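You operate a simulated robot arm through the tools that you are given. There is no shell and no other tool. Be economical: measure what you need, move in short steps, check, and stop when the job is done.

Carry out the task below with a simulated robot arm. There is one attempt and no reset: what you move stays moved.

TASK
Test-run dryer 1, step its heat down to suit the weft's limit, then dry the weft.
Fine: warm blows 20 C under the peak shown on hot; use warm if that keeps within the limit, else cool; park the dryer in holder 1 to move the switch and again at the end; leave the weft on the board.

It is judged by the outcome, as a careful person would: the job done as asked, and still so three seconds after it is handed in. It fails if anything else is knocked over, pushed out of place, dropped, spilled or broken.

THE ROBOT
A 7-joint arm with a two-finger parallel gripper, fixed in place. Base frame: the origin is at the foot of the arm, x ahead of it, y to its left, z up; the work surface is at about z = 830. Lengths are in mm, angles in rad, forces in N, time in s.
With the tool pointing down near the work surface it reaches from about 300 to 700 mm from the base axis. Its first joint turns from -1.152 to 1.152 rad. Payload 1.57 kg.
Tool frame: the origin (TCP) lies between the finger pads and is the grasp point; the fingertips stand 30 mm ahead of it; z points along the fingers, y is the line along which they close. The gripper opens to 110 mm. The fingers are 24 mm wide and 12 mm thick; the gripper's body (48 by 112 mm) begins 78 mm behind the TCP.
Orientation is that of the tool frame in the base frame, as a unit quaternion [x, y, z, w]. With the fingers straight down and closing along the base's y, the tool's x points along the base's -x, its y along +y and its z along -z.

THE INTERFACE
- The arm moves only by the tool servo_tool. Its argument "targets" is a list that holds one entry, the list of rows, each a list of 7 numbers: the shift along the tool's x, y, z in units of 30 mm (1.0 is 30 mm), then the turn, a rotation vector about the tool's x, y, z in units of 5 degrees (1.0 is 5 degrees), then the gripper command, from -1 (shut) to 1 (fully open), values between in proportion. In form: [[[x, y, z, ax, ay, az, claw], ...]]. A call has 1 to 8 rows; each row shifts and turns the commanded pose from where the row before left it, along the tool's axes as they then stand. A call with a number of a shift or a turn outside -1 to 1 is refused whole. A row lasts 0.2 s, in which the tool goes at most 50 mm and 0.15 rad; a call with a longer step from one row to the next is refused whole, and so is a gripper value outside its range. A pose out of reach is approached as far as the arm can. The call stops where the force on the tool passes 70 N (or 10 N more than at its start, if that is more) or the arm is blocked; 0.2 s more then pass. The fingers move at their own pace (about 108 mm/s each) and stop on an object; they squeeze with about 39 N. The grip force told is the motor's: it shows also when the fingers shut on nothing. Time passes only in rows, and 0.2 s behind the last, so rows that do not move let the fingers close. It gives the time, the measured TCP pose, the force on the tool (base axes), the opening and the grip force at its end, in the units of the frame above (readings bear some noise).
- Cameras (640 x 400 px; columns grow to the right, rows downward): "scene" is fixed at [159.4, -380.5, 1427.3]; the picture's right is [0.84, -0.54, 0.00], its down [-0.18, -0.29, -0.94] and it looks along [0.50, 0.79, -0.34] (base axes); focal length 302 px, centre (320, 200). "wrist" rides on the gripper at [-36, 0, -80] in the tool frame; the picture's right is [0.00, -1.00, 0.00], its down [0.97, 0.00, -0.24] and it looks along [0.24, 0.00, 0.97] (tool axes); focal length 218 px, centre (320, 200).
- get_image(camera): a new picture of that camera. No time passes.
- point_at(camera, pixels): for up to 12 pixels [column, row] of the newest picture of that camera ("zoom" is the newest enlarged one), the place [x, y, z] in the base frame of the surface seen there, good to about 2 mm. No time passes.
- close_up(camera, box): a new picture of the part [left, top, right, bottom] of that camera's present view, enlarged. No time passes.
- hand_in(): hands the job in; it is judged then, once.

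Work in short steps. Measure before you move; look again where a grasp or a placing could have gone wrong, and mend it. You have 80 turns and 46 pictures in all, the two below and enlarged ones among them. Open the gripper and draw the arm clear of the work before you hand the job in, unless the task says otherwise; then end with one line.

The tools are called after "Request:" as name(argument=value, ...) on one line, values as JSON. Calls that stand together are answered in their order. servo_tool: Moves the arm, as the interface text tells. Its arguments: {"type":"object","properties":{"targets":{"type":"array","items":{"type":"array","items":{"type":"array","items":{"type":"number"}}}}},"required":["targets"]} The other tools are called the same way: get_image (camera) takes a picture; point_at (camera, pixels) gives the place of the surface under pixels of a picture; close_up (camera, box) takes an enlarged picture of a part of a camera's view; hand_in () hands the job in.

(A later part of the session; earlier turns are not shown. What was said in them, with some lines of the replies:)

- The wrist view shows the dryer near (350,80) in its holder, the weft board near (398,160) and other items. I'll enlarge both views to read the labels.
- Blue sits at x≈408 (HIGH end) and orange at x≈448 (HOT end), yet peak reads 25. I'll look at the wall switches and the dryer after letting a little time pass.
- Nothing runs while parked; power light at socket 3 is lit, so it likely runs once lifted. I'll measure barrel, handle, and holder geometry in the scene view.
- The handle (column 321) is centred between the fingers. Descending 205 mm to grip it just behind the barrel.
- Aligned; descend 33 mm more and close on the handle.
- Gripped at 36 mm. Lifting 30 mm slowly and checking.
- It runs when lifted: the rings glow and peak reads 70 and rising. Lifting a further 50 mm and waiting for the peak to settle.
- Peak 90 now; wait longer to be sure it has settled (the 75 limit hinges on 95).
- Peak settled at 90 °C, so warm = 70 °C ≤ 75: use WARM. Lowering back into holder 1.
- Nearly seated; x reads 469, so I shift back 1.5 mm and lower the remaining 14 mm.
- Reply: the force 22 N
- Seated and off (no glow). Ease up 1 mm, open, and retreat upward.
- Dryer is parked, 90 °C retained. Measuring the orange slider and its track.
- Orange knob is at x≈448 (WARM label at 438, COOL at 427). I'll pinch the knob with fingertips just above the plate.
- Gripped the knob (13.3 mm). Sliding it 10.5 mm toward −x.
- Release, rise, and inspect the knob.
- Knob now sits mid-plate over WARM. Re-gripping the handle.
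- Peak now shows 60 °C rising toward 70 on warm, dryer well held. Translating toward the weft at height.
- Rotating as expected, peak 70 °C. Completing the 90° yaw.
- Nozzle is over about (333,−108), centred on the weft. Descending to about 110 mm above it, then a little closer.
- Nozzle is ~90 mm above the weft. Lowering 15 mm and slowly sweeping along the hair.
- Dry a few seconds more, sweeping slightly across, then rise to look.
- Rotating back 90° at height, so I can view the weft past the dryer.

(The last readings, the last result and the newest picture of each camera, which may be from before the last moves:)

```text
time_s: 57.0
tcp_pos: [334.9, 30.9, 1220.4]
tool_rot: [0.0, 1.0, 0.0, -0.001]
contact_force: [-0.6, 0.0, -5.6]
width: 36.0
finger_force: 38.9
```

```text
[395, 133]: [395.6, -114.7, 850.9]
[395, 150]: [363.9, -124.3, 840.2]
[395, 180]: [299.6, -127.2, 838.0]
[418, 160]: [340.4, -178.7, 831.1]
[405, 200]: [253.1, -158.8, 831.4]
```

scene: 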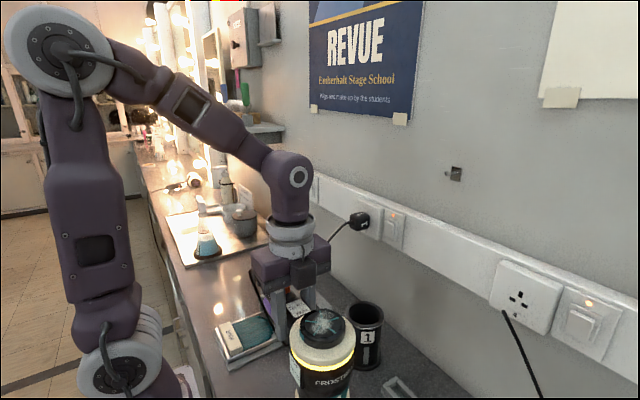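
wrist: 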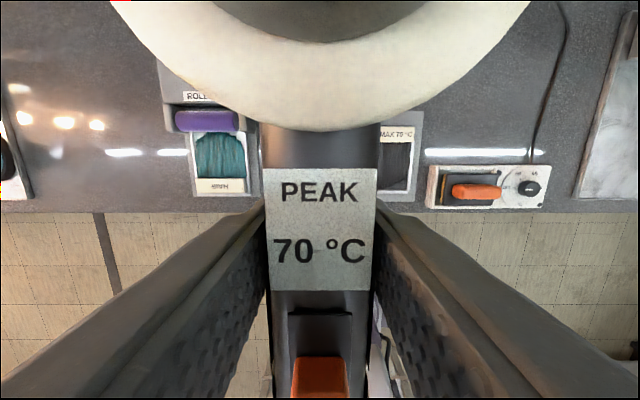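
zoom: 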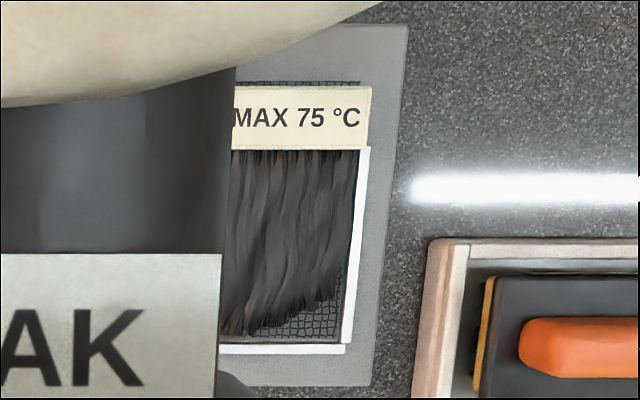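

Hair now looks matte rather than wet-glossy. Shift further +y to see the whole weft.

Request:
servo_tool(targets=[[[0, 0.7, 0, 0, 0, 0, -1], [0, 0.8, 0, 0, 0, 0, -1], [0, 0.8, 0, 0, 0, 0, -1], [0, 0.7, 0, 0, 0, 0, -1], [0, 0, 0, 0, 0, 0, -1]]])

Request:
close_up(camera="wrist", box=[378, 105, 478, 205])

```text
time_s: 58.2
tcp_pos: [336.6, 122.4, 1218.1]
tool_rot: [-0.001, 1.0, 0.001, 0.0]
contact_force: [-0.5, 0.8, -7.1]
width: 35.9
finger_force: 39.0
```

```text
4.00 times, centred on (428, 155) of wrist
```

zoom: 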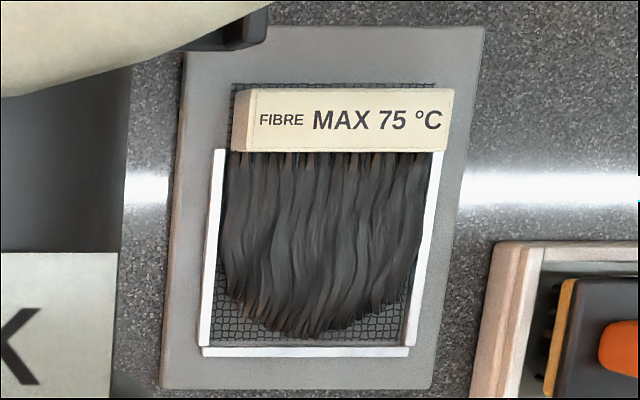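

Weft is uniformly matte/dry and in place on the board. Returning above holder 1.

Request:
servo_tool(targets=[[[-0.8, -0.5, 0, 0, 0, 0, -1], [-0.8, -0.5, 0, 0, 0, 0, -1], [-0.8, -0.5, 0, 0, 0, 0, -1], [-0.8, -0.5, 0, 0, 0, 0, -1], [-0.8, -0.5, 0, 0, 0, 0, -1], [-0.4, -0.17, 0, 0, 0, 0, -1], [0, 0, 0, 0, 0, 0, -1]]])

Request:
servo_tool(targets=[[[0, 0, 0.8, 0, 0, 0, -1], [0, 0, 0.8, 0, 0, 0, -1], [0, 0, 0.7, 0, 0, 0, -1], [0, 0, 0.5, 0, 0, 0, -1], [0, 0, 0, 0, 0, 0, -1], [0, 0, 0, 0, 0, 0, -1]]])

Request:
close_up(camera="scene", box=[270, 200, 430, 390])

```text
time_s: 59.8
tcp_pos: [468.4, 42.5, 1219.3]
tool_rot: [-0.001, 1.0, 0.0, 0.0]
contact_force: [0.4, 0.5, -5.6]
width: 35.7
finger_force: 38.3
```

```text
time_s: 61.2
tcp_pos: [466.4, 41.7, 1135.2]
tool_rot: [0.0, 1.0, 0.0, 0.0]
contact_force: [0.3, -0.1, -6.7]
width: 35.7
finger_force: 38.6
```

```text
2.11 times, centred on (350, 295) of scene
```

zoom: 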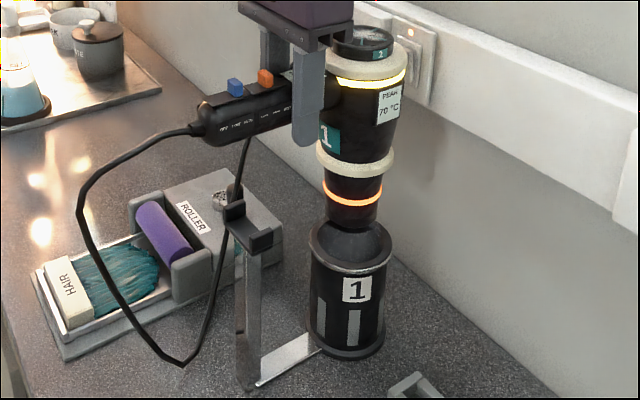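

Aligned above the cup (466.4, 41.7). Lowering as before.

Request:
servo_tool(targets=[[[0, 0, 0.6, 0, 0, 0, -1], [0, 0, 0.6, 0, 0, 0, -1], [0, 0, 0.6, 0, 0, 0, -1], [0, 0, 0.5, 0, 0, 0, -1], [0, 0, 0.4, 0, 0, 0, -1], [0, 0, 0.3, 0, 0, 0, -1], [0, 0, 0, 0, 0, 0, -1]]])

Request:
servo_tool(targets=[[[0, 0, 0.1, 0, 0, 0, -1], [0, 0, 0.1, 0, 0, 0, -1], [0, 0, 0.1, 0, 0, 0, -1], [0, 0, 0, 0, 0, 0, -1]]])

```text
time_s: 62.8
tcp_pos: [465.7, 40.0, 1044.5]
tool_rot: [0.001, 1.0, 0.0, 0.0]
contact_force: [0.0, -0.5, -6.3]
width: 36.0
finger_force: 38.7
```

```text
time_s: 63.8
tcp_pos: [467.8, 39.6, 1035.6]
tool_rot: [-0.001, 1.0, -0.001, -0.001]
contact_force: [0.4, 0.0, -5.7]
width: 35.6
finger_force: 39.2
```

Request:
servo_tool(targets=[[[0, 0.04, 0.1, 0, 0, 0, -1], [0, 0, 0.08, 0, 0, 0, -1], [0, 0, 0, 0, 0, 0, -1]]])

Request:
close_up(camera="scene", box=[270, 230, 430, 390])

```text
time_s: 64.6
tcp_pos: [466.9, 42.0, 1031.1]
tool_rot: [0.001, 1.0, 0.0, 0.0]
contact_force: [0.9, -0.2, -6.7]
width: 36.1
finger_force: 39.1
```

```text
2.50 times, centred on (350, 310) of scene
```

zoom: 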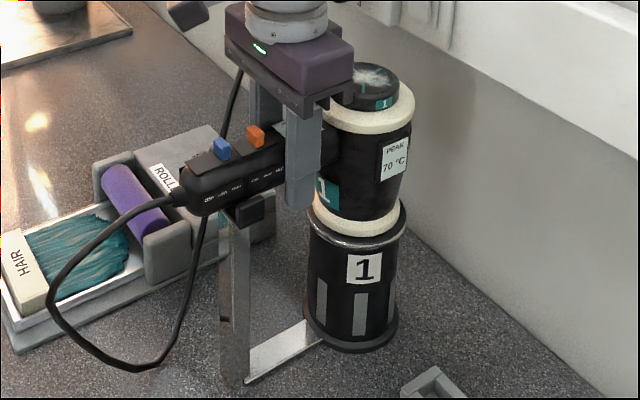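

Off again, but the force shows weight is still on the gripper; lower 1–2 mm until it bears.

Request:
servo_tool(targets=[[[0, 0, 0.04, 0, 0, 0, -1], [0, 0, 0.03, 0, 0, 0, -1], [0, 0, 0, 0, 0, 0, -1]]])

```text
time_s: 65.4
tcp_pos: [466.7, 41.9, 1028.7]
tool_rot: [0.0, 1.0, 0.0, 0.001]
contact_force: [-7.4, -3.6, 21.9]
width: 35.7
finger_force: 39.1
```

Seated. Ease up slightly, release, rise and draw clear.

Request:
servo_tool(targets=[[[0, 0, -0.05, 0, 0, 0, -1], [0, 0, 0, 0, 0, 0, 0.45], [0, 0, 0, 0, 0, 0, 0.45], [0, 0, -0.5, 0, 0, 0, 0.45], [0, 0, -1, 0, 0, 0, 0.45], [0, 0, -1, 0, 0, 0, 0.45], [0, 0, -1, 0, 0, 0, 0.45], [0, 0, -1, 0, 0, 0, 0.45]]])

Request:
servo_tool(targets=[[[0.5, 0, -1, 0, 0, 0, 0.45], [0.8, 0, -1, 0, 0, 0, 0.45], [0.8, 0, -1, 0, 0, 0, 0.45], [0.8, 0, -0.5, 0, 0, 0, 0.45], [0, 0, 0, 0, 0, 0, 0.45]]])

Request:
get_image(camera="wrist")

Request:
get_image(camera="scene")

```text
time_s: 67.2
tcp_pos: [468.3, 41.7, 1164.7]
tool_rot: [0.0, 1.0, 0.0, 0.0]
contact_force: [-0.1, 0.1, 0.7]
width: 79.7
finger_force: 0.1
```

```text
time_s: 68.4
tcp_pos: [380.0, 42.9, 1268.9]
tool_rot: [0.0, 1.0, 0.0, 0.0]
contact_force: [-0.1, 0.7, 0.0]
width: 79.9
finger_force: 0.0
```

```text
5 pictures are left
```

wrist: 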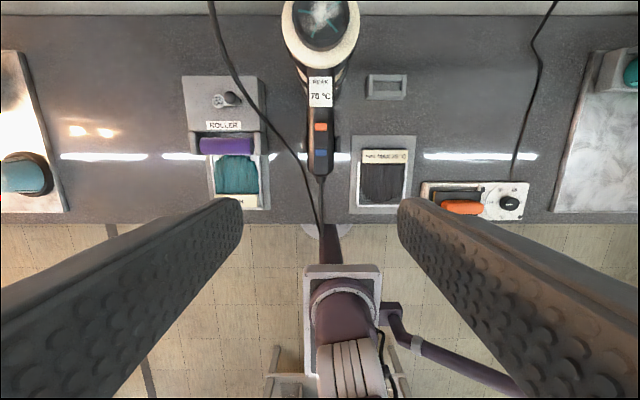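

```text
4 pictures are left
```

scene: 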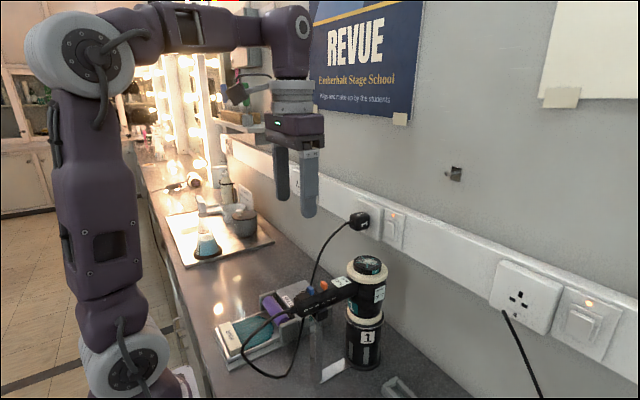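

Dryer is parked in holder 1, the weft is on its board, everything else is in place, and the gripper is open and clear. Handing in.

Request:
hand_in()

```text
The job is handed in.
```

Dryer 1 peaked at 90 °C on hot in the test run, so I stepped it down to warm, which showed 70 °C and stays under the weft's 75 °C limit. I then blew the weft until it looked evenly dry, left it on its board, and parked the dryer back in holder 1, where it shut off.
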